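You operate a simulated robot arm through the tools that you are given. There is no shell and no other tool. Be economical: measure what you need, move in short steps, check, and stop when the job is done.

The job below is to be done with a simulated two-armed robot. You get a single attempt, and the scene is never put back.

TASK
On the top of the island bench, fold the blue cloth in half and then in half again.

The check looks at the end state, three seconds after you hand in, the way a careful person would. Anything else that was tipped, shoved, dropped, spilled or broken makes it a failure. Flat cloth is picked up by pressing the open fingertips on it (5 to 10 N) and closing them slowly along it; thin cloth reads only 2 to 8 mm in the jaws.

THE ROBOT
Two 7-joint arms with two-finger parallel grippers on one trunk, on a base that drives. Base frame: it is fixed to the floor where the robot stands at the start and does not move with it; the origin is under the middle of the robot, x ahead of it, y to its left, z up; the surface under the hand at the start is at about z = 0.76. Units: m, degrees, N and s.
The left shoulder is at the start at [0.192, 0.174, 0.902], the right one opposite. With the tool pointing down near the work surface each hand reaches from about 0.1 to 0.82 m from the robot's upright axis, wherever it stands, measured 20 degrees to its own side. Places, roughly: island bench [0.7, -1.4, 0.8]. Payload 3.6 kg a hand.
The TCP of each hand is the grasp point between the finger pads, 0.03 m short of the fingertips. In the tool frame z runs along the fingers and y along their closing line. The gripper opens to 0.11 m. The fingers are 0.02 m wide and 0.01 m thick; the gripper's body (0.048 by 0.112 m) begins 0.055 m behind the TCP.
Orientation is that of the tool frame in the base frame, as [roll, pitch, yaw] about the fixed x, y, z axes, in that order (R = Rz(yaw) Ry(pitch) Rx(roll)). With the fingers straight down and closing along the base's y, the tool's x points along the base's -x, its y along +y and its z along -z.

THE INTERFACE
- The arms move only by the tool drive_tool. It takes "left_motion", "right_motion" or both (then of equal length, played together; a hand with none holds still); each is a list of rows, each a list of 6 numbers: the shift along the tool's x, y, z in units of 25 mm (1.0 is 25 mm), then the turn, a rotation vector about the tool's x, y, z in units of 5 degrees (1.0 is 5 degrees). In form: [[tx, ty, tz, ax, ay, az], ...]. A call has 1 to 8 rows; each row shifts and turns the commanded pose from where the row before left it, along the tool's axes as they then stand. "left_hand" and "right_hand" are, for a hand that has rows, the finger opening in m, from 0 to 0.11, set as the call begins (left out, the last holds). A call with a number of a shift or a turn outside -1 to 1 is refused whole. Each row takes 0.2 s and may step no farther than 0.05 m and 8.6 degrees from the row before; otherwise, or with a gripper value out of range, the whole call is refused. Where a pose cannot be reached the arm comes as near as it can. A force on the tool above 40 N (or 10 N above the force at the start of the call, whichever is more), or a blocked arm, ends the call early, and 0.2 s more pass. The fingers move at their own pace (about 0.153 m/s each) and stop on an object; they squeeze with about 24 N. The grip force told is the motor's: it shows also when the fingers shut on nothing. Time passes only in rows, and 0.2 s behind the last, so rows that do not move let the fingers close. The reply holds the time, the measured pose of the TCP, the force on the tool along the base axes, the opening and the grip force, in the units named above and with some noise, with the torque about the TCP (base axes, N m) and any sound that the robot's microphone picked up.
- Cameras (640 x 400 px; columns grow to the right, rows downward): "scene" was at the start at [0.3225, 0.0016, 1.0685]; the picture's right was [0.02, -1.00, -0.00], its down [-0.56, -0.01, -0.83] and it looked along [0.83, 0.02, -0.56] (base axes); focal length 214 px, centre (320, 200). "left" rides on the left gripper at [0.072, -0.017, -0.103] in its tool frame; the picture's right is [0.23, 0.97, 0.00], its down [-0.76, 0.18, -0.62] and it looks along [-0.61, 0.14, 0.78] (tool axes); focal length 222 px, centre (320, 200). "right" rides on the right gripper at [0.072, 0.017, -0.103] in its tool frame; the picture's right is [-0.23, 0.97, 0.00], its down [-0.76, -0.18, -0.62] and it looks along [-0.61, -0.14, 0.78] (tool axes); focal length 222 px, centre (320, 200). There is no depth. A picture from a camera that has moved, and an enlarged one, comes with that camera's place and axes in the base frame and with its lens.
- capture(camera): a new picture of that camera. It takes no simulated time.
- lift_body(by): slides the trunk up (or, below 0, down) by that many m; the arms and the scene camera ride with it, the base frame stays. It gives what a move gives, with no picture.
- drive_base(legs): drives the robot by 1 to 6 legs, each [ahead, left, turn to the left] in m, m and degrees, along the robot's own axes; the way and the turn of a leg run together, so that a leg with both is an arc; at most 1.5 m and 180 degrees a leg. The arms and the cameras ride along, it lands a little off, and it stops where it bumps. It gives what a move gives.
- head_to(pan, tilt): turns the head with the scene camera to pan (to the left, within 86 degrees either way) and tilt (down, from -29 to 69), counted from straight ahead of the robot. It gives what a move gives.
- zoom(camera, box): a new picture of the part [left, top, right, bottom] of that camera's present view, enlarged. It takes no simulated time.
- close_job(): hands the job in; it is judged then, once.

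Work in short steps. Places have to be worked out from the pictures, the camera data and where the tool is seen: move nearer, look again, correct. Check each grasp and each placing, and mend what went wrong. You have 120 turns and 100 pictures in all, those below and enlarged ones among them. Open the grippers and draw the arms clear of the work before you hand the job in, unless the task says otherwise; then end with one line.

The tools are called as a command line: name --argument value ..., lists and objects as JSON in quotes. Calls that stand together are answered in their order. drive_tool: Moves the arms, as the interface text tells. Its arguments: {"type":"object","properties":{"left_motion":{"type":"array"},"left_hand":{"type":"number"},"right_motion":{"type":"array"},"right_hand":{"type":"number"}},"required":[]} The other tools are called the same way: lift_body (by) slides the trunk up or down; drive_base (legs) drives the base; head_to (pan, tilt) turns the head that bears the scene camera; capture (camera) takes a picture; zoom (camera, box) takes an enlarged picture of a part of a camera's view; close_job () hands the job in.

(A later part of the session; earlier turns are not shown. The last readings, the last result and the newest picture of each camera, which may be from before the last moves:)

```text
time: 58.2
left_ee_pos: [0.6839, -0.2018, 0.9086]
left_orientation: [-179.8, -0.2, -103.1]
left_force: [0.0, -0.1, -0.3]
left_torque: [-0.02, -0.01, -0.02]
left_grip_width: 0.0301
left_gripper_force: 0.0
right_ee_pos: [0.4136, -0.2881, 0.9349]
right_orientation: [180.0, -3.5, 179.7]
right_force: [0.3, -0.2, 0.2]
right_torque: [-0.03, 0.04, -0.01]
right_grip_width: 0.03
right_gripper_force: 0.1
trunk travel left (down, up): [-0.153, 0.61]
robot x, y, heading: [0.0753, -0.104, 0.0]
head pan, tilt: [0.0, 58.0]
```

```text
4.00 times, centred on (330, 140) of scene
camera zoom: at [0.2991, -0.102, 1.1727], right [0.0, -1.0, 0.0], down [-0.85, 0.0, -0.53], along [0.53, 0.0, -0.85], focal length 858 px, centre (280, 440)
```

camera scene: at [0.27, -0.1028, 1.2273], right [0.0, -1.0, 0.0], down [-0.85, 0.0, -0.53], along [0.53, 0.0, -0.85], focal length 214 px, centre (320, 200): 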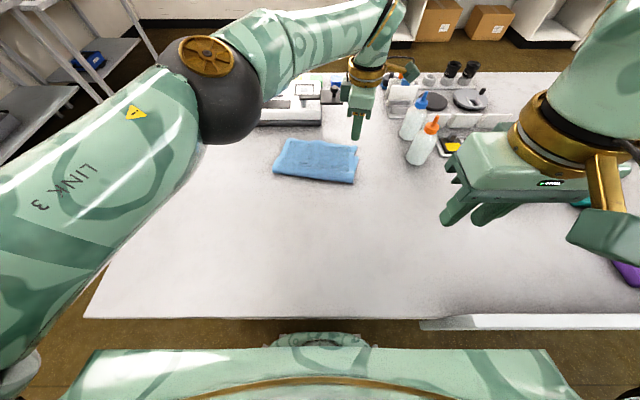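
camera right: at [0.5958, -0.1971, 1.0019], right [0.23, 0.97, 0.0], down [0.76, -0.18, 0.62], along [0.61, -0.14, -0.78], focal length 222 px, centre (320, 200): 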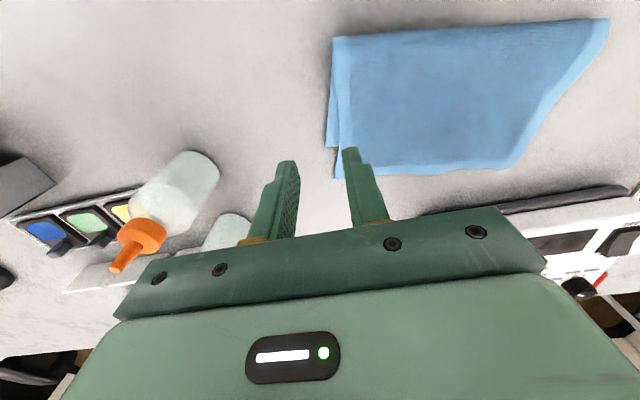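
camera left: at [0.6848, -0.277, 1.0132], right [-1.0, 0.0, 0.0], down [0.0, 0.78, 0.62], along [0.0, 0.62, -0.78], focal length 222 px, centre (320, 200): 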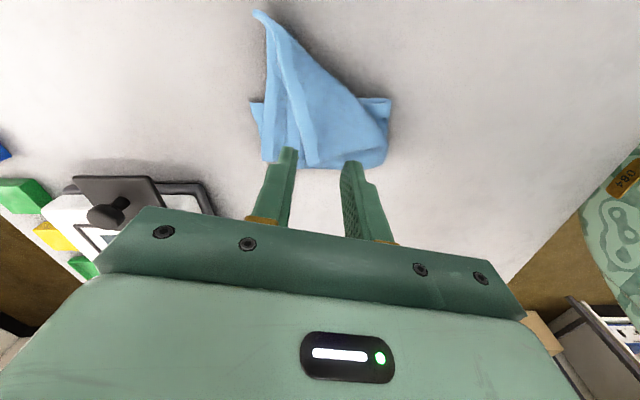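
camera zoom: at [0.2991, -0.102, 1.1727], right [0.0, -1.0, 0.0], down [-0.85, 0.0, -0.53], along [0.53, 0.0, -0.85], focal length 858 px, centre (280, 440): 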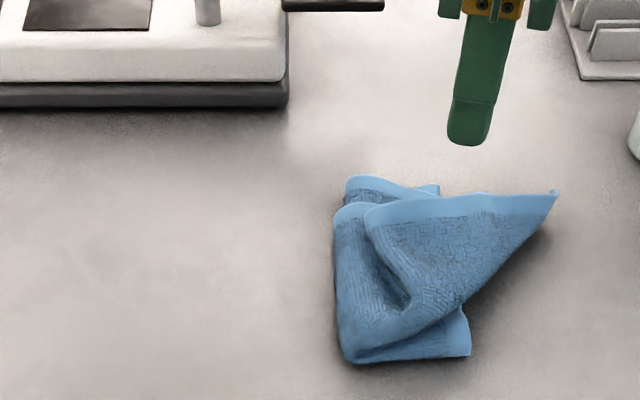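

A corner sprang out past the right edge. Moving the hand aside to get a clear view of what lies where.

drive_tool --left_motion '[[-0.9, 0.2, -0.3, 0, 0, 0], [-0.9, 0.2, -0.3, 0, 0, 0], [-0.9, 0.2, 0, 0, 0, 0], [-0.9, 0.2, 0, 0, 0, 0], [-0.9, 0, 0, 0, 0, 0]]'

capture --camera "scene"

zoom --camera "scene" --box '[320, 125, 400, 185]'

zoom --camera "left" --box '[180, 0, 480, 180]'

```text
time: 59.5
left_ee_pos: [0.6888, -0.0893, 0.9236]
left_orientation: [-179.9, -0.1, -103.1]
left_force: [0.0, -1.5, -0.9]
left_torque: [0.0, 0.01, 0.02]
left_grip_width: 0.0302
left_gripper_force: 0.0
right_ee_pos: [0.4136, -0.2875, 0.9351]
right_orientation: [-179.9, -3.5, 179.7]
right_force: [0.7, 0.0, -0.3]
right_torque: [-0.03, -0.02, -0.01]
right_grip_width: 0.0303
right_gripper_force: 0.0
trunk travel left (down, up): [-0.153, 0.61]
robot x, y, heading: [0.0761, -0.098, 0.1]
head pan, tilt: [0.0, 58.0]
```

```text
47 pictures are left
camera scene: at [0.2995, -0.1015, 1.1726], right [0.0, -1.0, 0.0], down [-0.85, 0.0, -0.53], along [0.53, 0.0, -0.85], focal length 214 px, centre (320, 200)
```

scene: 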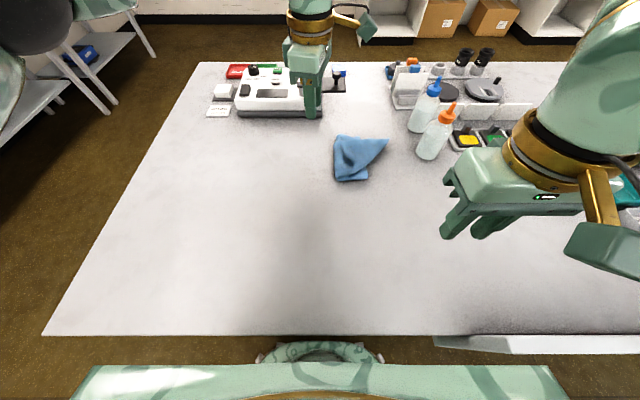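

```text
6.67 times, centred on (360, 155) of scene
camera zoom: at [0.2995, -0.1015, 1.1726], right [0.0, -1.0, 0.0], down [-0.85, 0.0, -0.53], along [0.53, 0.0, -0.85], focal length 1430 px, centre (53, 500)
```

zoom: 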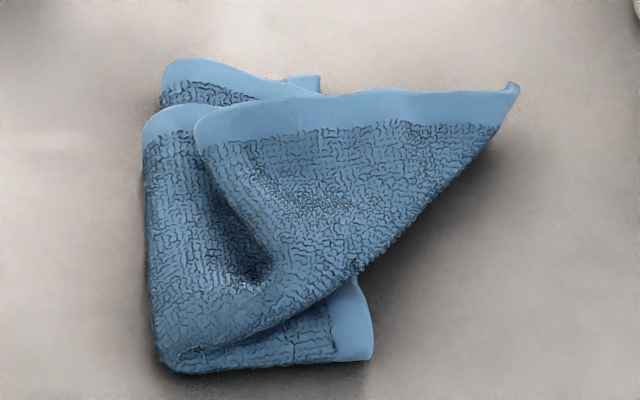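

```text
2.13 times, centred on (330, 90) of left
camera zoom: at [0.6893, -0.1633, 1.0273], right [-1.0, 0.0, 0.0], down [0.0, 0.78, 0.62], along [0.0, 0.62, -0.78], focal length 474 px, centre (299, 435)
```

zoom: 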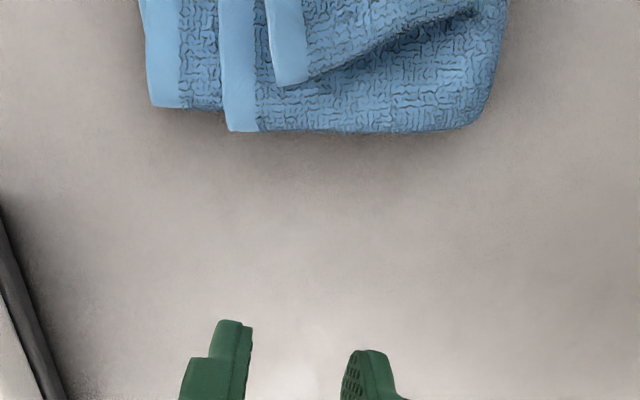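

I need a better view to understand the flap. Taking the right wrist view and bringing that hand a bit closer.

drive_tool --right_motion '[[-0.6, 0.9, -0.5, 0, 0, 0], [-0.6, 0.9, -0.5, 0, 0, 0], [-0.6, 0.9, 0, 0, 0, 0], [-0.6, 0.9, 0, 0, 0, 0]]'

zoom --camera "right" --box '[180, 0, 480, 188]'

```text
time: 60.5
left_ee_pos: [0.6888, -0.0901, 0.9229]
left_orientation: [-179.9, -0.2, -103.1]
left_force: [1.3, -1.0, -0.3]
left_torque: [-0.01, 0.01, 0.0]
left_grip_width: 0.03
left_gripper_force: 0.1
right_ee_pos: [0.4748, -0.2006, 0.9558]
right_orientation: [-179.9, -3.5, 179.6]
right_force: [-0.8, 0.2, 0.6]
right_torque: [-0.01, -0.02, -0.01]
right_grip_width: 0.0298
right_gripper_force: 0.0
trunk travel left (down, up): [-0.153, 0.61]
robot x, y, heading: [0.0807, -0.1024, -0.0]
head pan, tilt: [0.0, 58.0]
```

```text
2.13 times, centred on (330, 94) of right
camera zoom: at [0.4079, -0.1815, 1.0636], right [0.23, 0.97, -0.01], down [0.8, -0.18, 0.58], along [0.56, -0.15, -0.82], focal length 473 px, centre (299, 426)
```

zoom: 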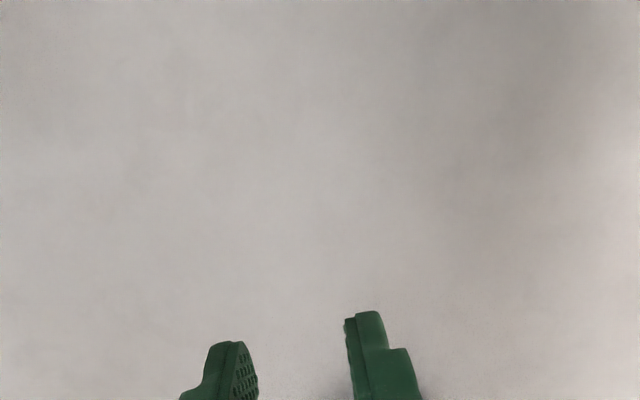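

The cloth lies beyond the view. Moving the left hand away and the right hand forward.

drive_tool --left_motion '[[-1, 0, -0.2, 0, 0, 0], [-1, 0, -0.2, 0, 0, 0], [-1, 0, 0, 0, 0, 0], [-1, 0, 0, 0, 0, 0], [-1, 0, 0, 0, 0, 0], [0, 0, 0, 0, 0, 0]]' --right_motion '[[0, 0, -0.3, 0, 0, 0], [0, 0, -0.3, 0, 0, 0], [-0.9, 0, 0, 0, 0, 0], [-0.9, 0, 0, 0, 0, 0], [-0.9, 0, 0, 0, 0, 0], [-0.9, 0, 0, 0, 0, 0]]'

capture --camera "right"

capture --camera "left"

```text
time: 61.9
left_ee_pos: [0.7171, 0.0336, 0.9322]
left_orientation: [-180.0, -0.2, -103.3]
left_force: [-0.2, 0.2, 0.0]
left_torque: [0.01, -0.01, -0.04]
left_grip_width: 0.03
left_gripper_force: 0.0
right_ee_pos: [0.5666, -0.1982, 0.9658]
right_orientation: [179.9, -3.6, 179.7]
right_force: [-0.5, -0.8, 0.2]
right_torque: [0.02, -0.02, -0.01]
right_grip_width: 0.0301
right_gripper_force: 0.1
trunk travel left (down, up): [-0.153, 0.61]
robot x, y, heading: [0.0783, -0.1014, -0.1]
head pan, tilt: [0.0, 58.0]
```

```text
43 pictures are left
camera right: at [0.4995, -0.1815, 1.0742], right [0.23, 0.97, -0.01], down [0.8, -0.18, 0.58], along [0.56, -0.14, -0.82], focal length 222 px, centre (320, 200)
```

right: 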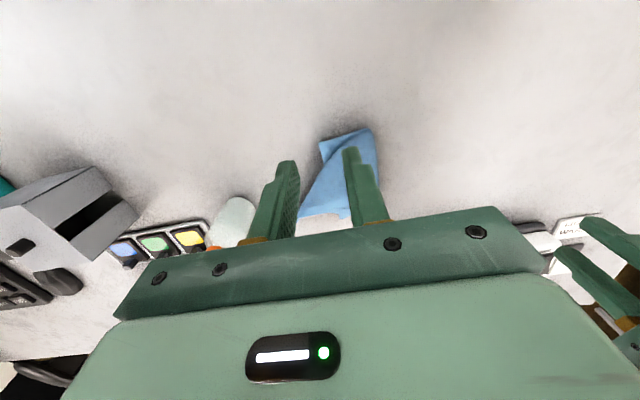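

```text
42 pictures are left
camera left: at [0.7188, -0.0408, 1.0362], right [-1.0, 0.0, 0.0], down [0.0, 0.78, 0.62], along [0.0, 0.62, -0.78], focal length 222 px, centre (320, 200)
```

left: 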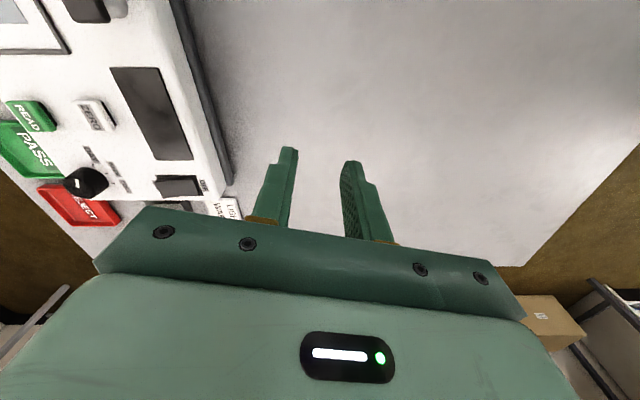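

My reading: the flap tip near (0.73,-0.28) is the doubled near-left (crease) corner, and the flipped half swung clockwise when released. I'll take that corner with the right hand, re-tension it above the fold line and lay it down properly. Moving above it first.

drive_tool --right_motion '[[-0.87, -0.33, 0.1, 0, -0.72, 0], [-0.87, -0.33, 0.3, 0, 0, 0], [-0.87, -0.33, 0.4, 0, 0, 0], [-0.87, -0.33, 0.4, 0, 0, 0], [-0.87, -0.33, 0.4, 0, 0, 0], [-0.87, -0.33, 0.4, 0, 0, 0]]' --right_hand 0.04

capture --camera "right"

zoom --camera "scene" --box '[300, 70, 460, 190]'

```text
time: 63.2
left_ee_pos: [0.7185, 0.0346, 0.9326]
left_orientation: [-179.9, -0.2, -103.1]
left_force: [0.8, -0.4, 0.2]
left_torque: [-0.03, -0.03, 0.02]
left_grip_width: 0.0301
left_gripper_force: 0.1
right_ee_pos: [0.6966, -0.2495, 0.9158]
right_orientation: [-179.9, 0.0, 179.7]
right_force: [0.1, 0.0, 0.1]
right_torque: [0.01, 0.02, 0.01]
right_grip_width: 0.0399
right_gripper_force: 0.0
trunk travel left (down, up): [-0.153, 0.61]
robot x, y, heading: [0.0771, -0.1017, -0.1]
head pan, tilt: [0.0, 58.0]
```

```text
41 pictures are left
camera right: at [0.6227, -0.2315, 1.019], right [0.23, 0.97, 0.0], down [0.76, -0.18, 0.62], along [0.61, -0.15, -0.78], focal length 222 px, centre (320, 200)
```

right: 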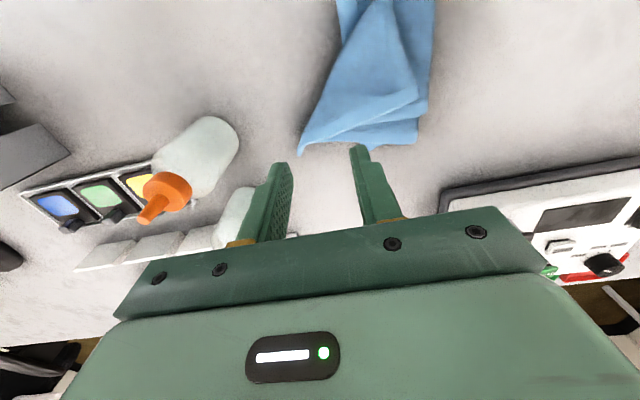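

```text
3.33 times, centred on (380, 130) of scene
camera zoom: at [0.2998, -0.1017, 1.1725], right [0.0, -1.0, 0.0], down [-0.85, 0.0, -0.53], along [0.53, 0.0, -0.85], focal length 715 px, centre (120, 433)
```

zoom: 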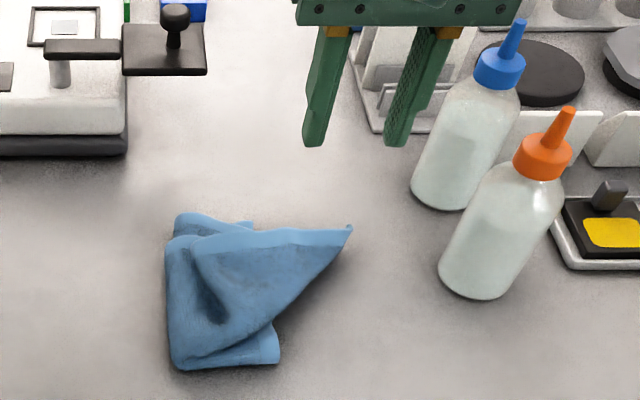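

Triangulated: tip at (0.731,-0.281,0.785), about 2 cm raised. Going down to grip around (0.717,-0.245), with 5 cm clearance to the bottle.

drive_tool --right_motion '[[-0.2, 0.045, 1, 0, 0, 0], [-0.2, 0.045, 1, 0, 0, 0], [-0.2, 0.045, 1, 0, 0, 0], [-0.2, 0.045, 0.8, 0, 0, 0]]' --right_hand 0.036

drive_tool --right_motion '[[0, 0, 0.4, 0, 0, 0], [0, 0, 0.2, 0, 0, 0]]'

capture --camera "right"

```text
time: 64.2
left_ee_pos: [0.7199, 0.0335, 0.9323]
left_orientation: [-179.9, -0.2, -103.1]
left_force: [-0.4, -0.2, -0.4]
left_torque: [-0.03, 0.0, 0.0]
left_grip_width: 0.0303
left_gripper_force: 0.0
right_ee_pos: [0.7159, -0.2441, 0.8195]
right_orientation: [180.0, 0.0, 179.8]
right_force: [0.2, -0.5, -0.2]
right_torque: [-0.03, 0.02, -0.02]
right_grip_width: 0.0359
right_gripper_force: 0.1
trunk travel left (down, up): [-0.153, 0.61]
robot x, y, heading: [0.0757, -0.1024, -0.2]
head pan, tilt: [0.0, 58.0]
```

```text
time: 64.8
left_ee_pos: [0.7179, 0.0339, 0.933]
left_orientation: [-179.9, -0.1, -103.1]
left_force: [1.3, -0.8, -0.1]
left_torque: [0.02, -0.04, 0.0]
left_grip_width: 0.0299
left_gripper_force: 0.0
right_ee_pos: [0.7168, -0.2443, 0.8055]
right_orientation: [-180.0, 0.2, 179.7]
right_force: [0.4, 1.2, 2.7]
right_torque: [0.06, 0.0, -0.01]
right_grip_width: 0.0363
right_gripper_force: 0.3
trunk travel left (down, up): [-0.153, 0.61]
robot x, y, heading: [0.0787, -0.0996, -0.4]
head pan, tilt: [0.0, 58.0]
```

```text
39 pictures are left
camera right: at [0.643, -0.2268, 0.9087], right [0.23, 0.97, 0.0], down [0.76, -0.18, 0.62], along [0.61, -0.14, -0.78], focal length 222 px, centre (320, 200)
```

right: 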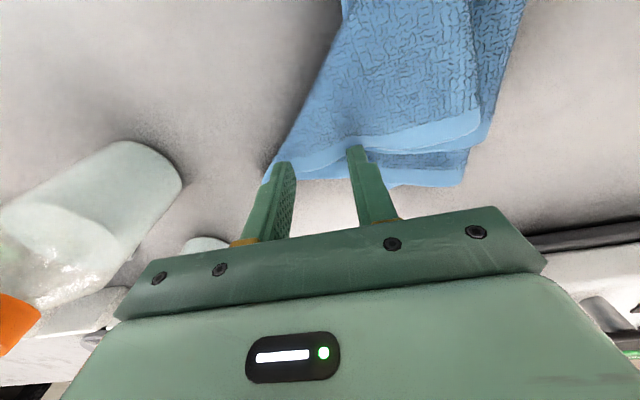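

Contact starting; both layers of the flap are visible at the tip. Pressing a bit more and closing slowly.

drive_tool --right_motion '[[0, 0, 0.12, 0, 0, 0], [0, 0, 0.06, 0, 0, 0]]'

drive_tool --right_motion '[[0, 0, 0.04, 0, 0, 0]]' --right_hand 0.03

```text
time: 65.5
left_ee_pos: [0.7178, 0.0331, 0.933]
left_orientation: [-179.8, -0.2, -103.2]
left_force: [-0.7, 0.3, 0.6]
left_torque: [0.02, -0.05, 0.01]
left_grip_width: 0.03
left_gripper_force: 0.0
right_ee_pos: [0.7146, -0.2441, 0.802]
right_orientation: [-180.0, 0.1, 179.7]
right_force: [2.3, 0.5, 8.9]
right_torque: [0.21, 0.02, -0.11]
right_grip_width: 0.0363
right_gripper_force: 0.6
trunk travel left (down, up): [-0.153, 0.61]
robot x, y, heading: [0.0789, -0.0999, -0.1]
head pan, tilt: [0.0, 58.0]
```

```text
time: 65.8
left_ee_pos: [0.7172, 0.0336, 0.9322]
left_orientation: [-179.9, -0.2, -103.1]
left_force: [0.2, 0.5, 0.3]
left_torque: [0.0, -0.04, -0.02]
left_grip_width: 0.0299
left_gripper_force: 0.1
right_ee_pos: [0.7139, -0.2451, 0.8002]
right_orientation: [-180.0, 0.1, 179.6]
right_force: [0.0, -1.5, 13.0]
right_torque: [0.24, 0.08, 0.0]
right_grip_width: 0.0291
right_gripper_force: 0.1
trunk travel left (down, up): [-0.153, 0.61]
robot x, y, heading: [0.0803, -0.1045, -0.1]
head pan, tilt: [0.0, 58.0]
```

Pressing at 13 N; closing on in steps.

drive_tool --right_motion '[[0, 0, 0, 0, 0, 0]]' --right_hand 0.023

drive_tool --right_motion '[[0, 0, 0, 0, 0, 0]]' --right_hand 0.016

drive_tool --right_motion '[[0, 0, 0, 0, 0, 0]]' --right_hand 0.009

drive_tool --right_motion '[[0, 0, 0, 0, 0, 0], [0, 0, 0, 0, 0, 0], [0, 0, -0.5, 0, 0, 0], [0, 0, -0.5, 0, 0, 0]]' --right_hand 0.0

capture --camera "right"

zoom --camera "scene" --box '[300, 90, 428, 186]'

```text
time: 66.2
left_ee_pos: [0.7172, 0.0332, 0.9343]
left_orientation: [-179.8, -0.3, -103.1]
left_force: [-0.4, 0.6, -0.1]
left_torque: [-0.02, -0.02, 0.0]
left_grip_width: 0.0301
left_gripper_force: 0.0
right_ee_pos: [0.716, -0.2438, 0.8007]
right_orientation: [-179.8, 0.1, 179.7]
right_force: [-0.4, -1.9, 14.2]
right_torque: [0.2, 0.1, 0.03]
right_grip_width: 0.0224
right_gripper_force: 0.1
trunk travel left (down, up): [-0.153, 0.61]
robot x, y, heading: [0.0757, -0.0997, -0.1]
head pan, tilt: [0.0, 58.0]
```

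```text
time: 66.7
left_ee_pos: [0.7174, 0.0325, 0.9329]
left_orientation: [-179.7, -0.2, -103.1]
left_force: [0.6, 0.3, 0.3]
left_torque: [0.02, 0.01, -0.05]
left_grip_width: 0.0298
left_gripper_force: 0.1
right_ee_pos: [0.7151, -0.2451, 0.8006]
right_orientation: [-179.9, 0.1, 179.7]
right_force: [0.3, -1.8, 13.7]
right_torque: [0.16, 0.08, 0.02]
right_grip_width: 0.0164
right_gripper_force: 0.3
trunk travel left (down, up): [-0.153, 0.61]
robot x, y, heading: [0.0794, -0.1007, 0.2]
head pan, tilt: [0.0, 58.0]
```

```text
time: 67.0
left_ee_pos: [0.7167, 0.0334, 0.9322]
left_orientation: [-179.8, -0.1, -103.1]
left_force: [0.1, 0.4, -0.2]
left_torque: [-0.01, 0.03, 0.02]
left_grip_width: 0.0301
left_gripper_force: 0.0
right_ee_pos: [0.7155, -0.2452, 0.7988]
right_orientation: [-179.9, 0.1, 179.7]
right_force: [-0.2, 0.3, 13.4]
right_torque: [0.27, 0.2, 0.02]
right_grip_width: 0.0121
right_gripper_force: 2.6
trunk travel left (down, up): [-0.153, 0.61]
robot x, y, heading: [0.0728, -0.1027, 0.0]
head pan, tilt: [0.0, 58.0]
```

```text
time: 68.0
left_ee_pos: [0.7179, 0.0337, 0.9327]
left_orientation: [-179.9, -0.2, -103.1]
left_force: [-0.7, 0.0, 0.2]
left_torque: [-0.01, -0.04, 0.02]
left_grip_width: 0.03
left_gripper_force: 0.0
right_ee_pos: [0.7166, -0.2449, 0.8245]
right_orientation: [-180.0, 0.0, 179.6]
right_force: [0.4, -0.4, 0.0]
right_torque: [-0.02, -0.02, 0.01]
right_grip_width: 0.0083
right_gripper_force: 24.4
trunk travel left (down, up): [-0.153, 0.61]
robot x, y, heading: [0.0798, -0.1012, -0.2]
head pan, tilt: [0.0, 58.0]
```

```text
38 pictures are left
camera right: at [0.6423, -0.2265, 0.9287], right [0.23, 0.97, 0.0], down [0.76, -0.18, 0.62], along [0.61, -0.15, -0.78], focal length 222 px, centre (320, 200)
```

right: 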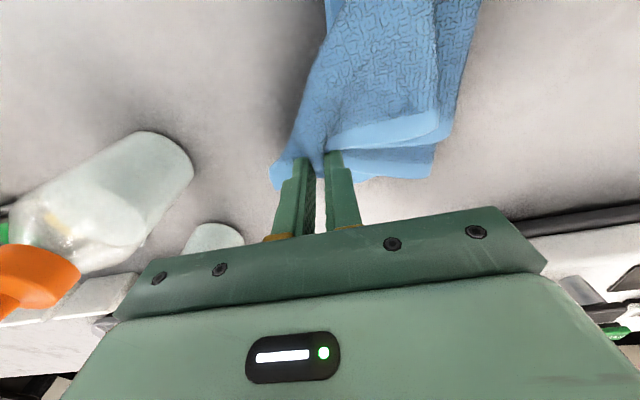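

```text
4.17 times, centred on (364, 138) of scene
camera zoom: at [0.2995, -0.1017, 1.1726], right [0.0, -1.0, 0.0], down [-0.85, 0.0, -0.53], along [0.53, 0.0, -0.85], focal length 894 px, centre (137, 458)
```

zoom: 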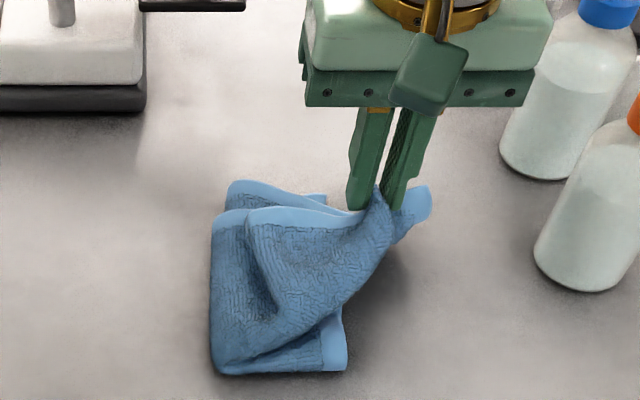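

Gripped firmly (8 mm, several layers). Lifting and carrying to above the fold line while rotating the hand clockwise so the edge realigns.

drive_tool --right_motion '[[0, 0, -1, 0, 0, 1], [0.46, 0.71, -0.2, 0, 0, 1], [0.52, 0.66, -0.2, 0, 0, 1], [0.58, 0.615, -0.2, 0, 0, 1], [0.63, 0.56, -0.2, 0, 0, 1], [0.68, 0.51, -0.2, 0, 0, 1], [0.72, 0.44, -0.2, 0, 0, 1], [0.755, 0.38, -0.2, 0, 0, 1]]'

zoom --camera "scene" --box '[270, 90, 430, 190]'

```text
time: 69.8
left_ee_pos: [0.7186, 0.0323, 0.933]
left_orientation: [-179.9, -0.1, -103.1]
left_force: [0.1, -0.7, 0.2]
left_torque: [0.0, -0.02, 0.03]
left_grip_width: 0.0299
left_gripper_force: 0.1
right_ee_pos: [0.6475, -0.1149, 0.885]
right_orientation: [180.0, 0.1, 139.6]
right_force: [0.2, 0.2, -0.2]
right_torque: [-0.02, 0.01, 0.14]
right_grip_width: 0.0078
right_gripper_force: 23.8
trunk travel left (down, up): [-0.153, 0.61]
robot x, y, heading: [0.0747, -0.1017, -0.2]
head pan, tilt: [0.0, 58.0]
```

```text
4.00 times, centred on (350, 140) of scene
camera zoom: at [0.2993, -0.1014, 1.1727], right [0.0, -1.0, 0.0], down [-0.85, 0.0, -0.53], along [0.53, 0.0, -0.85], focal length 858 px, centre (200, 440)
```

zoom: 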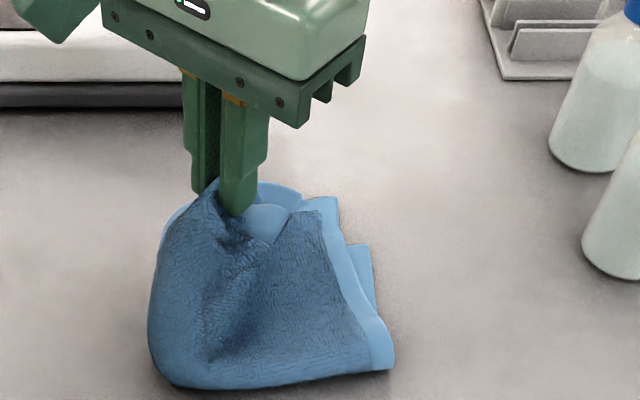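

The flap came back properly and the bottom half is flat. Now laying it to the right onto the right edge while finishing the rotation.

drive_tool --right_motion '[[-0.33, -0.45, 0.28, 0, 0, 1], [-0.37, -0.42, 0.28, 0, 0, 1], [-0.4, -0.39, 0.28, 0, 0, 1], [-0.44, -0.35, 0.28, 0, 0, 1], [-0.26, -0.2, 0.42, 0, 0, 1], [-0.27, -0.17, 0.42, 0, 0, 1], [-0.29, -0.145, 0.42, 0, 0, 1], [-0.3, -0.12, 0.42, 0, 0, 1]]'

zoom --camera "scene" --box '[270, 90, 430, 190]'

capture --camera "right"

```text
time: 71.7
left_ee_pos: [0.7175, 0.0327, 0.9317]
left_orientation: [-179.9, -0.1, -103.1]
left_force: [0.3, 0.9, -0.1]
left_torque: [-0.01, 0.0, -0.01]
left_grip_width: 0.0301
left_gripper_force: 0.1
right_ee_pos: [0.6385, -0.2017, 0.8139]
right_orientation: [180.0, 0.1, 99.6]
right_force: [0.3, 1.0, 1.3]
right_torque: [0.03, -0.05, 0.11]
right_grip_width: 0.0079
right_gripper_force: 24.2
trunk travel left (down, up): [-0.153, 0.61]
robot x, y, heading: [0.0756, -0.1028, 0.2]
head pan, tilt: [0.0, 58.0]
```

```text
4.00 times, centred on (350, 140) of scene
camera zoom: at [0.2994, -0.1018, 1.1727], right [0.0, -1.0, 0.0], down [-0.85, 0.0, -0.53], along [0.53, 0.0, -0.85], focal length 858 px, centre (200, 440)
```

zoom: 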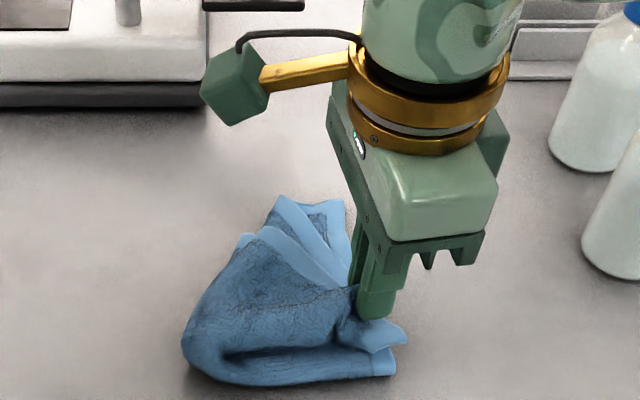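

```text
34 pictures are left
camera right: at [0.6418, -0.127, 0.9175], right [1.0, -0.06, 0.0], down [-0.05, -0.78, 0.62], along [-0.04, -0.62, -0.78], focal length 222 px, centre (320, 200)
```

right: 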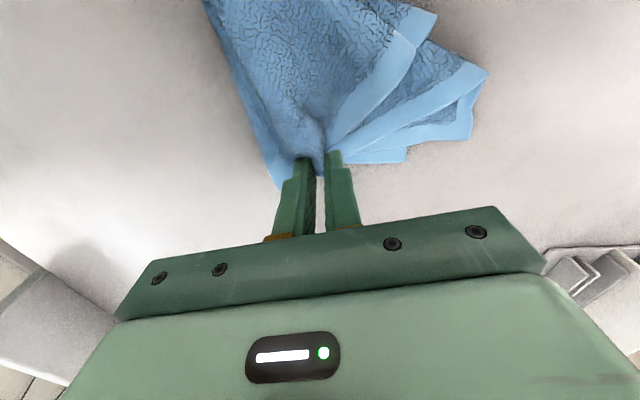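

NL now lies on NR, but the far part of the flap is still fanned about 30° counter-clockwise. I'll lift a bit and rotate the hand further clockwise to swing it over.

drive_tool --right_motion '[[0, 0, -0.7, 0, 0, 1], [0, 0, -0.5, 0, 0, 1], [0, 0, 0, 0, 0, 1], [0, 0, 0, 0, 0, 1], [0, 0, 0, 0, 0, 1], [0, 0, 0, 0, 0, 1], [0, 0, 0, 0, 0, 1]]'

capture --camera "right"

```text
time: 73.2
left_ee_pos: [0.7196, 0.0335, 0.9325]
left_orientation: [-179.9, -0.2, -103.2]
left_force: [0.7, 0.0, -0.5]
left_torque: [0.01, 0.02, 0.02]
left_grip_width: 0.03
left_gripper_force: 0.0
right_ee_pos: [0.6389, -0.2015, 0.844]
right_orientation: [179.9, 0.1, 64.7]
right_force: [-0.2, -0.4, 0.0]
right_torque: [0.03, -0.03, 0.12]
right_grip_width: 0.0075
right_gripper_force: 23.8
trunk travel left (down, up): [-0.153, 0.61]
robot x, y, heading: [0.0763, -0.1007, 0.1]
head pan, tilt: [0.0, 58.0]
```

```text
33 pictures are left
camera right: at [0.6834, -0.1425, 0.9475], right [0.78, -0.62, 0.0], down [-0.49, -0.61, 0.62], along [-0.39, -0.49, -0.78], focal length 222 px, centre (320, 200)
```

right: 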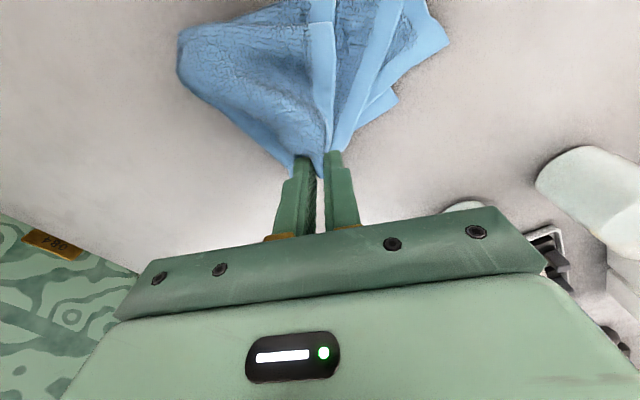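

The extra rotation only twists the cloth at the grip. I'll rotate back, set NL down on NR and release, then deal with the far corner separately.

drive_tool --right_motion '[[0, 0, 0, 0, 0, -1], [0, 0, 0, 0, 0, -1], [0, 0, 0, 0, 0, -1], [0, 0, 0, 0, 0, -1], [0, 0, 0.3, 0, 0, -1], [0, 0, 0.5, 0, 0, -1], [0, 0, 0.5, 0, 0, -1]]'

drive_tool --right_motion '[[0, 0, 0.2, 0, 0, 0], [0, 0, 0, 0, 0, 0], [0, 0, 0, 0, 0, 0], [0, 0, -0.4, 0, 0, 0], [0, 0, -0.8, 0, 0, 0], [0, 0, -1, 0, 0, 0], [0, 0, -1, 0, 0, 0]]' --right_hand 0.03

zoom --camera "scene" --box '[290, 100, 418, 196]'

capture --camera "right"

```text
time: 74.8
left_ee_pos: [0.7171, 0.033, 0.9322]
left_orientation: [-180.0, -0.1, -103.1]
left_force: [-0.5, -0.4, 0.7]
left_torque: [0.0, 0.0, 0.0]
left_grip_width: 0.0301
left_gripper_force: 0.0
right_ee_pos: [0.6377, -0.2006, 0.8126]
right_orientation: [179.9, 0.0, 99.8]
right_force: [-0.3, 0.1, 1.5]
right_torque: [0.0, -0.02, -0.07]
right_grip_width: 0.0071
right_gripper_force: 23.9
trunk travel left (down, up): [-0.153, 0.61]
robot x, y, heading: [0.0776, -0.1017, 0.1]
head pan, tilt: [0.0, 58.0]
```

```text
time: 76.5
left_ee_pos: [0.7178, 0.0341, 0.9326]
left_orientation: [-179.8, -0.2, -103.1]
left_force: [0.8, 0.2, 0.2]
left_torque: [0.03, 0.02, 0.01]
left_grip_width: 0.0301
left_gripper_force: 0.0
right_ee_pos: [0.6381, -0.2025, 0.8863]
right_orientation: [180.0, 0.0, 99.7]
right_force: [0.3, 0.4, 0.3]
right_torque: [0.0, -0.01, -0.02]
right_grip_width: 0.0301
right_gripper_force: 0.1
trunk travel left (down, up): [-0.153, 0.61]
robot x, y, heading: [0.0756, -0.1001, 0.0]
head pan, tilt: [0.0, 58.0]
```

```text
4.17 times, centred on (354, 148) of scene
camera zoom: at [0.2992, -0.1016, 1.1727], right [0.0, -1.0, 0.0], down [-0.85, 0.0, -0.53], along [0.53, 0.0, -0.85], focal length 894 px, centre (178, 417)
```

zoom: 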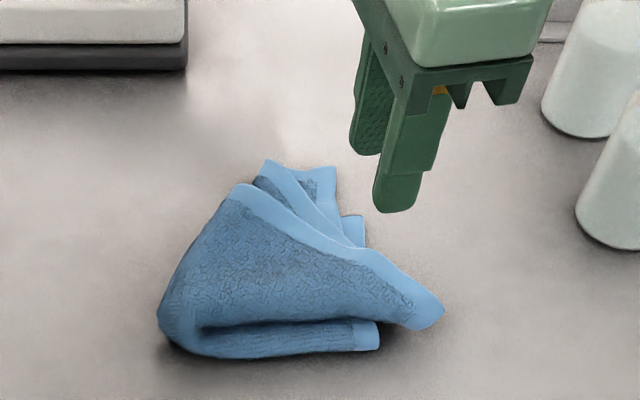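

```text
31 pictures are left
camera right: at [0.6405, -0.1276, 0.9907], right [1.0, -0.06, 0.0], down [-0.05, -0.78, 0.62], along [-0.04, -0.62, -0.78], focal length 222 px, centre (320, 200)
```

right: 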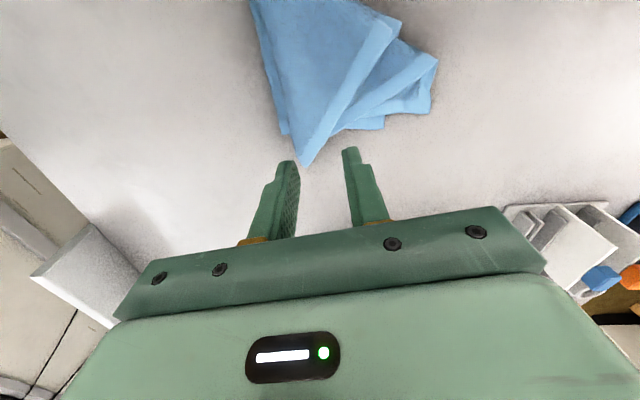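

Much better: the flap only needs its far corner swung clockwise by about 6 cm. Withdrawing the right hand and bringing the left over the far corner near (0.70,-0.152).

drive_tool --right_motion '[[-0.1, -0.2, -1, 0, 0, 0], [-0.34, -0.87, -0.3, 0, 0, 0], [-0.34, -0.87, -0.3, 0, 0, 0], [-0.34, -0.87, 0, 0, 0, 0], [-0.34, -0.87, 0, 0, 0, 0], [-0.34, -0.87, 0, 0, 0, 0]]'

drive_tool --left_motion '[[0.926, -0.124, 0, 0, 0, 0], [0.926, -0.124, 0, 0, 0, 0], [0.926, -0.124, 0, 0, 0, 0], [0.926, -0.124, 0, 0, 0, 0], [0.926, -0.124, 0.5, 0, 0, 0], [0.926, -0.124, 0.9, 0, 0, 0], [0.926, -0.124, 0.9, 0, 0, 0], [0.926, -0.124, 1, 0, 0, 0]]' --left_hand 0.034

capture --camera "left"

zoom --camera "scene" --box '[290, 100, 418, 196]'

```text
time: 77.8
left_ee_pos: [0.7189, 0.0331, 0.9324]
left_orientation: [-179.9, -0.2, -103.1]
left_force: [-0.1, 0.7, 0.1]
left_torque: [0.01, 0.0, 0.01]
left_grip_width: 0.0297
left_gripper_force: 0.0
right_ee_pos: [0.5335, -0.264, 0.9269]
right_orientation: [179.8, -0.1, 99.6]
right_force: [-0.7, -1.4, -0.1]
right_torque: [-0.02, -0.03, -0.01]
right_grip_width: 0.0301
right_gripper_force: 0.1
trunk travel left (down, up): [-0.153, 0.61]
robot x, y, heading: [0.0734, -0.0996, -0.0]
head pan, tilt: [0.0, 58.0]
```

```text
time: 79.7
left_ee_pos: [0.6989, -0.154, 0.8504]
left_orientation: [-179.9, -0.1, -103.2]
left_force: [-0.2, 0.5, 0.8]
left_torque: [0.0, 0.0, 0.0]
left_grip_width: 0.0343
left_gripper_force: 0.0
right_ee_pos: [0.5344, -0.2631, 0.9257]
right_orientation: [180.0, 0.0, 99.7]
right_force: [-0.2, -0.4, 0.8]
right_torque: [-0.04, 0.0, -0.01]
right_grip_width: 0.0301
right_gripper_force: 0.1
trunk travel left (down, up): [-0.153, 0.61]
robot x, y, heading: [0.0744, -0.0989, 0.2]
head pan, tilt: [0.0, 58.0]
```

```text
30 pictures are left
camera left: at [0.699, -0.2288, 0.9538], right [-1.0, 0.0, 0.0], down [0.0, 0.78, 0.62], along [0.0, 0.62, -0.78], focal length 222 px, centre (320, 200)
```

left: 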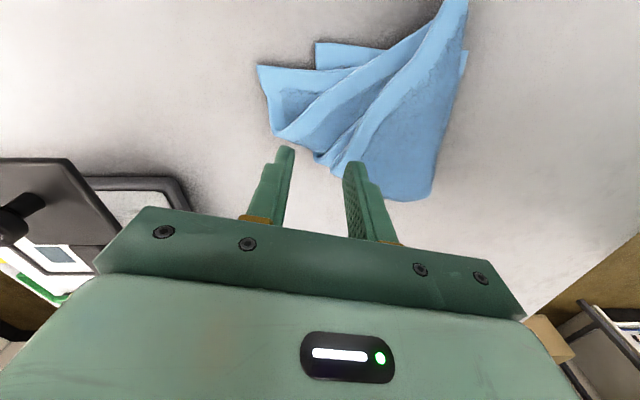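

```text
4.17 times, centred on (354, 148) of scene
camera zoom: at [0.2997, -0.1021, 1.1726], right [0.0, -1.0, 0.0], down [-0.85, 0.0, -0.53], along [0.53, 0.0, -0.85], focal length 894 px, centre (178, 417)
```

zoom: 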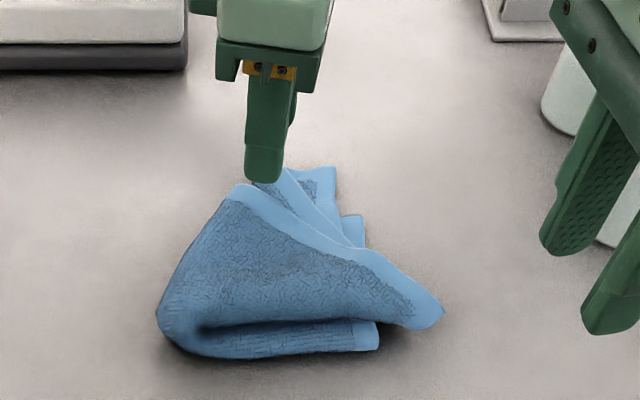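

Top-layer far corner is at (0.706,-0.141); the second layer's corner (0.737,-0.158) is already inside the footprint. I'll pinch just the top layer at about (0.680,-0.150).

drive_tool --left_motion '[[0, 0.78, 0, 0, 0, 0], [0, 0, 0.8, 0, 0, 0], [0, 0, 0.5, 0, 0, 0]]' --left_hand 0.03

drive_tool --left_motion '[[0, 0, 0.16, 0, 0, 0], [0, 0, 0.1, 0, 0, 0]]'

```text
time: 80.5
left_ee_pos: [0.6801, -0.1469, 0.8187]
left_orientation: [-179.9, -0.2, -103.0]
left_force: [-0.7, -0.6, 0.2]
left_torque: [0.0, 0.03, -0.01]
left_grip_width: 0.03
left_gripper_force: 0.1
right_ee_pos: [0.5341, -0.2639, 0.9266]
right_orientation: [180.0, 0.1, 99.7]
right_force: [-1.1, -0.5, -0.3]
right_torque: [-0.02, 0.01, 0.04]
right_grip_width: 0.0299
right_gripper_force: 0.0
trunk travel left (down, up): [-0.153, 0.61]
robot x, y, heading: [0.0774, -0.1036, 0.1]
head pan, tilt: [0.0, 58.0]
```

```text
time: 81.0
left_ee_pos: [0.6816, -0.15, 0.8143]
left_orientation: [-179.8, -0.2, -103.1]
left_force: [0.7, 0.5, 1.4]
left_torque: [0.0, 0.04, -0.03]
left_grip_width: 0.0303
left_gripper_force: 0.2
right_ee_pos: [0.5333, -0.2639, 0.9258]
right_orientation: [179.9, 0.1, 99.7]
right_force: [0.2, 0.0, -0.5]
right_torque: [0.07, 0.0, -0.01]
right_grip_width: 0.0301
right_gripper_force: 0.1
trunk travel left (down, up): [-0.153, 0.61]
robot x, y, heading: [0.0777, -0.0998, -0.2]
head pan, tilt: [0.0, 58.0]
```

Contact is just beginning; pressing about 3 mm more and closing slowly with light force to take only the top layer.

drive_tool --left_motion '[[0, 0, 0.14, 0, 0, 0]]'

drive_tool --left_motion '[[0, 0, 0, 0, 0, 0]]' --left_hand 0.023

drive_tool --left_motion '[[0, 0, 0, 0, 0, 0]]' --left_hand 0.016

drive_tool --left_motion '[[0, 0, 0, 0, 0, 0]]' --left_hand 0.009

drive_tool --left_motion '[[0, 0, 0, 0, 0, 0], [0, 0, 0, 0, 0, 0], [0, 0, -0.5, 0, 0, 0], [0, 0, -0.5, 0, 0, 0]]' --left_hand 0.0

capture --camera "left"

zoom --camera "scene" --box '[290, 100, 418, 196]'

```text
time: 81.5
left_ee_pos: [0.6807, -0.1491, 0.8099]
left_orientation: [-179.8, -0.2, -103.1]
left_force: [-1.2, 0.7, 3.6]
left_torque: [0.03, 0.07, 0.0]
left_grip_width: 0.03
left_gripper_force: 0.0
right_ee_pos: [0.5322, -0.263, 0.9269]
right_orientation: [180.0, 0.2, 99.8]
right_force: [-1.0, -0.1, 0.0]
right_torque: [0.0, 0.01, -0.01]
right_grip_width: 0.03
right_gripper_force: 0.0
trunk travel left (down, up): [-0.153, 0.61]
robot x, y, heading: [0.0755, -0.1041, 0.0]
head pan, tilt: [0.0, 58.0]
```

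```text
time: 81.8
left_ee_pos: [0.6812, -0.1495, 0.8094]
left_orientation: [-180.0, -0.2, -103.1]
left_force: [1.2, 0.2, 3.0]
left_torque: [0.01, 0.04, -0.01]
left_grip_width: 0.0226
left_gripper_force: 0.1
right_ee_pos: [0.5336, -0.2637, 0.9277]
right_orientation: [179.9, 0.0, 99.7]
right_force: [0.7, 0.7, 0.2]
right_torque: [0.03, 0.03, 0.01]
right_grip_width: 0.03
right_gripper_force: 0.1
trunk travel left (down, up): [-0.153, 0.61]
robot x, y, heading: [0.0747, -0.101, -0.1]
head pan, tilt: [0.0, 58.0]
```

```text
time: 82.2
left_ee_pos: [0.6808, -0.1499, 0.8097]
left_orientation: [-180.0, -0.3, -103.1]
left_force: [1.0, 0.1, 3.1]
left_torque: [-0.02, 0.02, -0.05]
left_grip_width: 0.0157
left_gripper_force: 0.0
right_ee_pos: [0.5337, -0.2632, 0.9255]
right_orientation: [179.9, 0.2, 99.7]
right_force: [-0.1, 0.4, -0.1]
right_torque: [0.02, 0.01, -0.02]
right_grip_width: 0.0302
right_gripper_force: 0.1
trunk travel left (down, up): [-0.153, 0.61]
robot x, y, heading: [0.0786, -0.0994, -0.1]
head pan, tilt: [0.0, 58.0]
```

```text
time: 82.7
left_ee_pos: [0.6815, -0.1495, 0.809]
left_orientation: [-179.9, -0.2, -103.1]
left_force: [0.4, -0.3, 2.5]
left_torque: [-0.02, 0.04, 0.02]
left_grip_width: 0.0101
left_gripper_force: 0.6
right_ee_pos: [0.5322, -0.2633, 0.9264]
right_orientation: [179.9, 0.1, 99.7]
right_force: [-1.1, -0.3, 0.9]
right_torque: [0.0, 0.01, 0.0]
right_grip_width: 0.03
right_gripper_force: 0.1
trunk travel left (down, up): [-0.153, 0.61]
robot x, y, heading: [0.0766, -0.1013, 0.1]
head pan, tilt: [0.0, 58.0]
```

```text
time: 83.7
left_ee_pos: [0.6819, -0.1493, 0.8331]
left_orientation: [-179.9, -0.2, -103.1]
left_force: [-0.3, 1.2, -0.2]
left_torque: [-0.04, -0.03, -0.05]
left_grip_width: 0.0055
left_gripper_force: 23.8
right_ee_pos: [0.5337, -0.263, 0.9262]
right_orientation: [-179.9, 0.1, 99.7]
right_force: [-0.7, 0.2, 0.1]
right_torque: [0.0, 0.03, 0.01]
right_grip_width: 0.0299
right_gripper_force: 0.1
trunk travel left (down, up): [-0.153, 0.61]
robot x, y, heading: [0.0753, -0.1, -0.1]
head pan, tilt: [0.0, 58.0]
```

```text
28 pictures are left
camera left: at [0.6825, -0.2237, 0.9378], right [-1.0, 0.0, 0.0], down [0.0, 0.78, 0.62], along [0.0, 0.62, -0.78], focal length 222 px, centre (320, 200)
```

left: 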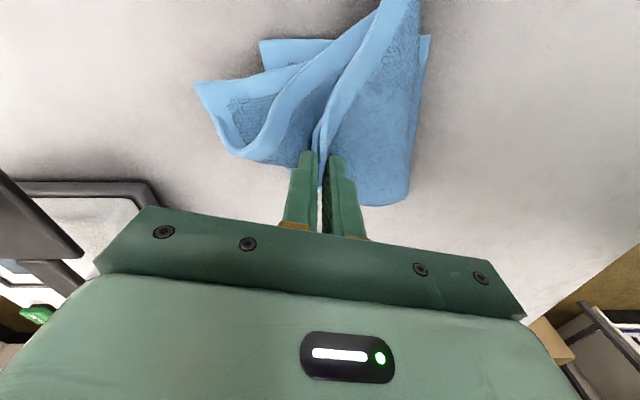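

```text
4.17 times, centred on (354, 148) of scene
camera zoom: at [0.2993, -0.1018, 1.1727], right [0.0, -1.0, 0.0], down [-0.85, 0.0, -0.53], along [0.53, 0.0, -0.85], focal length 894 px, centre (178, 417)
```

zoom: 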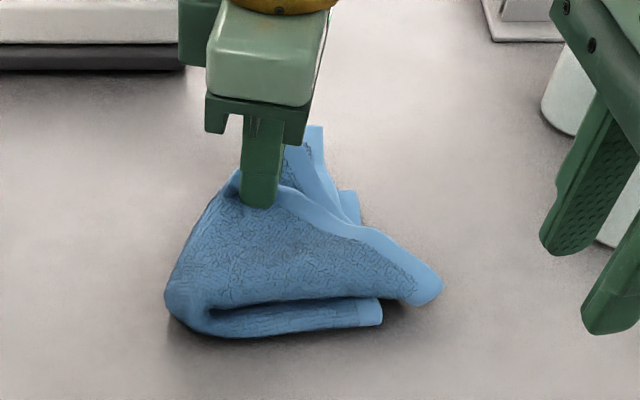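

Holding the far corner region. Swinging it clockwise toward the far-right corner, with a little extra lift.

drive_tool --left_motion '[[0, 0, -0.8, 0, 0, 0], [0.31, -0.65, -0.2, 0, 0, 1], [0.25, -0.67, 0, 0, 0, 1], [0.19, -0.69, 0, 0, 0, 1], [0.13, -0.7, 0, 0, 0, 1], [0.07, -0.71, 0, 0, 0, 1]]'

zoom --camera "scene" --box '[290, 90, 418, 186]'

capture --camera "left"

```text
time: 85.0
left_ee_pos: [0.7146, -0.178, 0.8624]
left_orientation: [-179.8, -0.1, -128.3]
left_force: [0.8, 0.0, 0.1]
left_torque: [-0.05, 0.03, 0.11]
left_grip_width: 0.0055
left_gripper_force: 23.7
left hand out of reach, approached as far as the arm can: row 4, 5, 6
right_ee_pos: [0.534, -0.2634, 0.9269]
right_orientation: [-180.0, 0.1, 99.7]
right_force: [-0.2, -0.4, -0.4]
right_torque: [0.01, 0.01, -0.01]
right_grip_width: 0.0298
right_gripper_force: 0.1
trunk travel left (down, up): [-0.153, 0.61]
robot x, y, heading: [0.0781, -0.1015, 0.0]
head pan, tilt: [0.0, 58.0]
```

```text
4.17 times, centred on (354, 138) of scene
camera zoom: at [0.2995, -0.1022, 1.1726], right [0.0, -1.0, 0.0], down [-0.85, 0.0, -0.53], along [0.53, 0.0, -0.85], focal length 894 px, centre (178, 458)
```

zoom: 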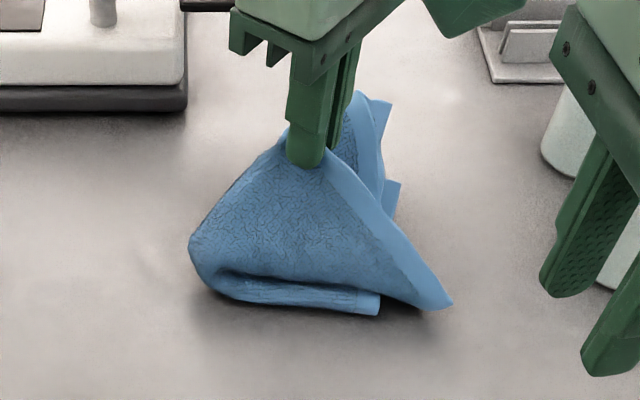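

```text
25 pictures are left
camera left: at [0.6838, -0.2459, 0.9663], right [-0.91, 0.42, 0.0], down [0.33, 0.71, 0.62], along [0.27, 0.56, -0.78], focal length 222 px, centre (320, 200)
```

left: 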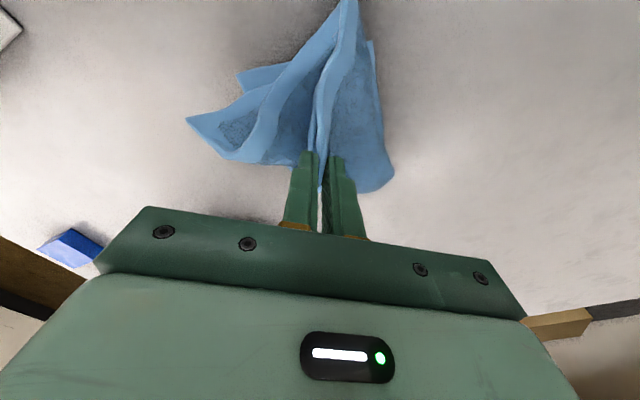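

The far corner is beyond this arm's reach and the light cloth simply drags along. I'll change the plan: bring this flap back to the left (restoring the clean half-fold), then make the second fold near-to-far with two hands, as worked so well the first time.

drive_tool --left_motion '[[-0.49, 0.54, -0.52, 0, 0, -1], [-0.54, 0.49, -0.52, 0, 0, -1], [-0.58, 0.44, -0.52, 0, 0, -1], [-0.7, 0.39, 0, 0, 0, -1], [-0.74, 0.32, 0, 0, 0, -1], [-0.76, 0.26, 0.4, 0, 0, 0], [-0.76, 0.26, 0.7, 0, 0, 0], [-0.76, 0.26, 0.8, 0, 0, 0]]'

drive_tool --left_motion '[[-0.95, 0.1, 0.3, 0, 0, 0], [-0.95, 0.1, 0.3, 0, 0, 0], [-0.5, 0.1, 0.3, 0, 0, 0]]'

zoom --camera "scene" --box '[260, 85, 420, 185]'

```text
time: 86.8
left_ee_pos: [0.6962, -0.0246, 0.8531]
left_orientation: [-179.9, -0.3, -103.1]
left_force: [0.7, 0.1, 0.0]
left_torque: [-0.07, 0.02, -0.09]
left_grip_width: 0.0053
left_gripper_force: 23.9
right_ee_pos: [0.5329, -0.2635, 0.9267]
right_orientation: [-180.0, 0.1, 99.7]
right_force: [0.3, 0.3, -0.5]
right_torque: [0.02, 0.01, 0.0]
right_grip_width: 0.0303
right_gripper_force: 0.1
trunk travel left (down, up): [-0.153, 0.61]
robot x, y, heading: [0.0793, -0.1012, -0.4]
head pan, tilt: [0.0, 58.0]
```

```text
time: 87.7
left_ee_pos: [0.702, 0.0353, 0.8307]
left_orientation: [-179.9, -0.1, -103.1]
left_force: [-0.4, 0.1, 0.1]
left_torque: [-0.03, 0.03, -0.05]
left_grip_width: 0.0049
left_gripper_force: 24.1
right_ee_pos: [0.533, -0.2637, 0.9261]
right_orientation: [180.0, 0.1, 99.7]
right_force: [0.3, 0.2, -0.6]
right_torque: [-0.01, 0.01, -0.01]
right_grip_width: 0.0303
right_gripper_force: 0.1
trunk travel left (down, up): [-0.153, 0.61]
robot x, y, heading: [0.0761, -0.0996, -0.1]
head pan, tilt: [0.0, 58.0]
```

```text
4.00 times, centred on (340, 135) of scene
camera zoom: at [0.2995, -0.1017, 1.1726], right [0.0, -1.0, 0.0], down [-0.85, 0.0, -0.53], along [0.53, 0.0, -0.85], focal length 858 px, centre (240, 460)
```

zoom: 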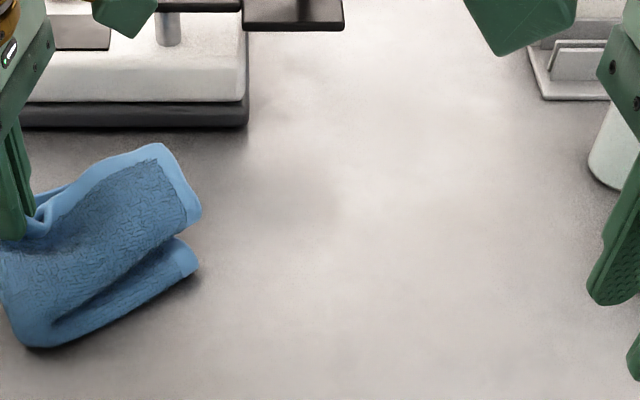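

The whole cloth came along with the hand. Looking at the full scene before deciding.

zoom --camera "scene" --box '[200, 90, 330, 190]'

capture --camera "left"

```text
4.00 times, centred on (265, 140) of scene
camera zoom: at [0.2995, -0.1017, 1.1726], right [0.0, -1.0, 0.0], down [-0.85, 0.0, -0.53], along [0.53, 0.0, -0.85], focal length 858 px, centre (540, 440)
```

zoom: 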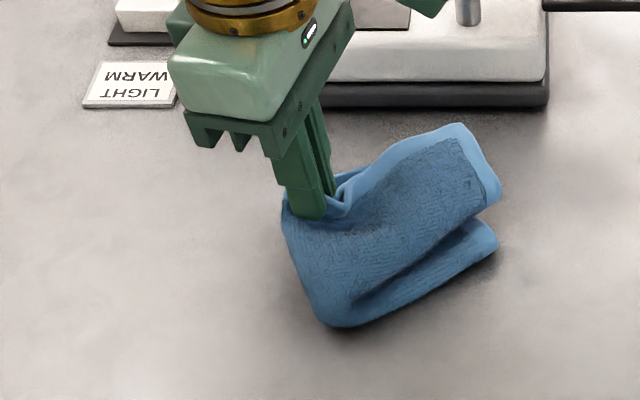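

```text
22 pictures are left
camera left: at [0.7016, -0.0392, 0.9347], right [-1.0, 0.0, 0.0], down [0.0, 0.78, 0.62], along [0.0, 0.62, -0.78], focal length 222 px, centre (320, 200)
```

left: 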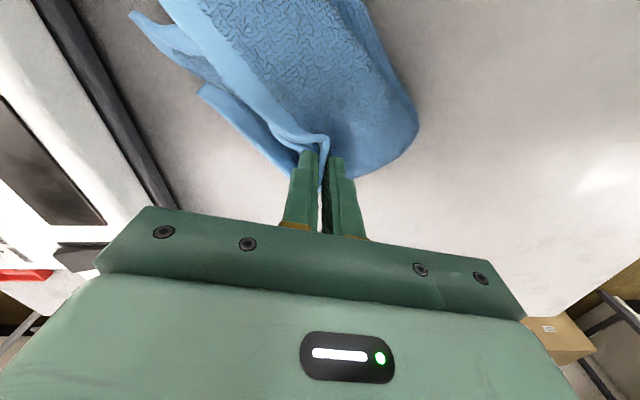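

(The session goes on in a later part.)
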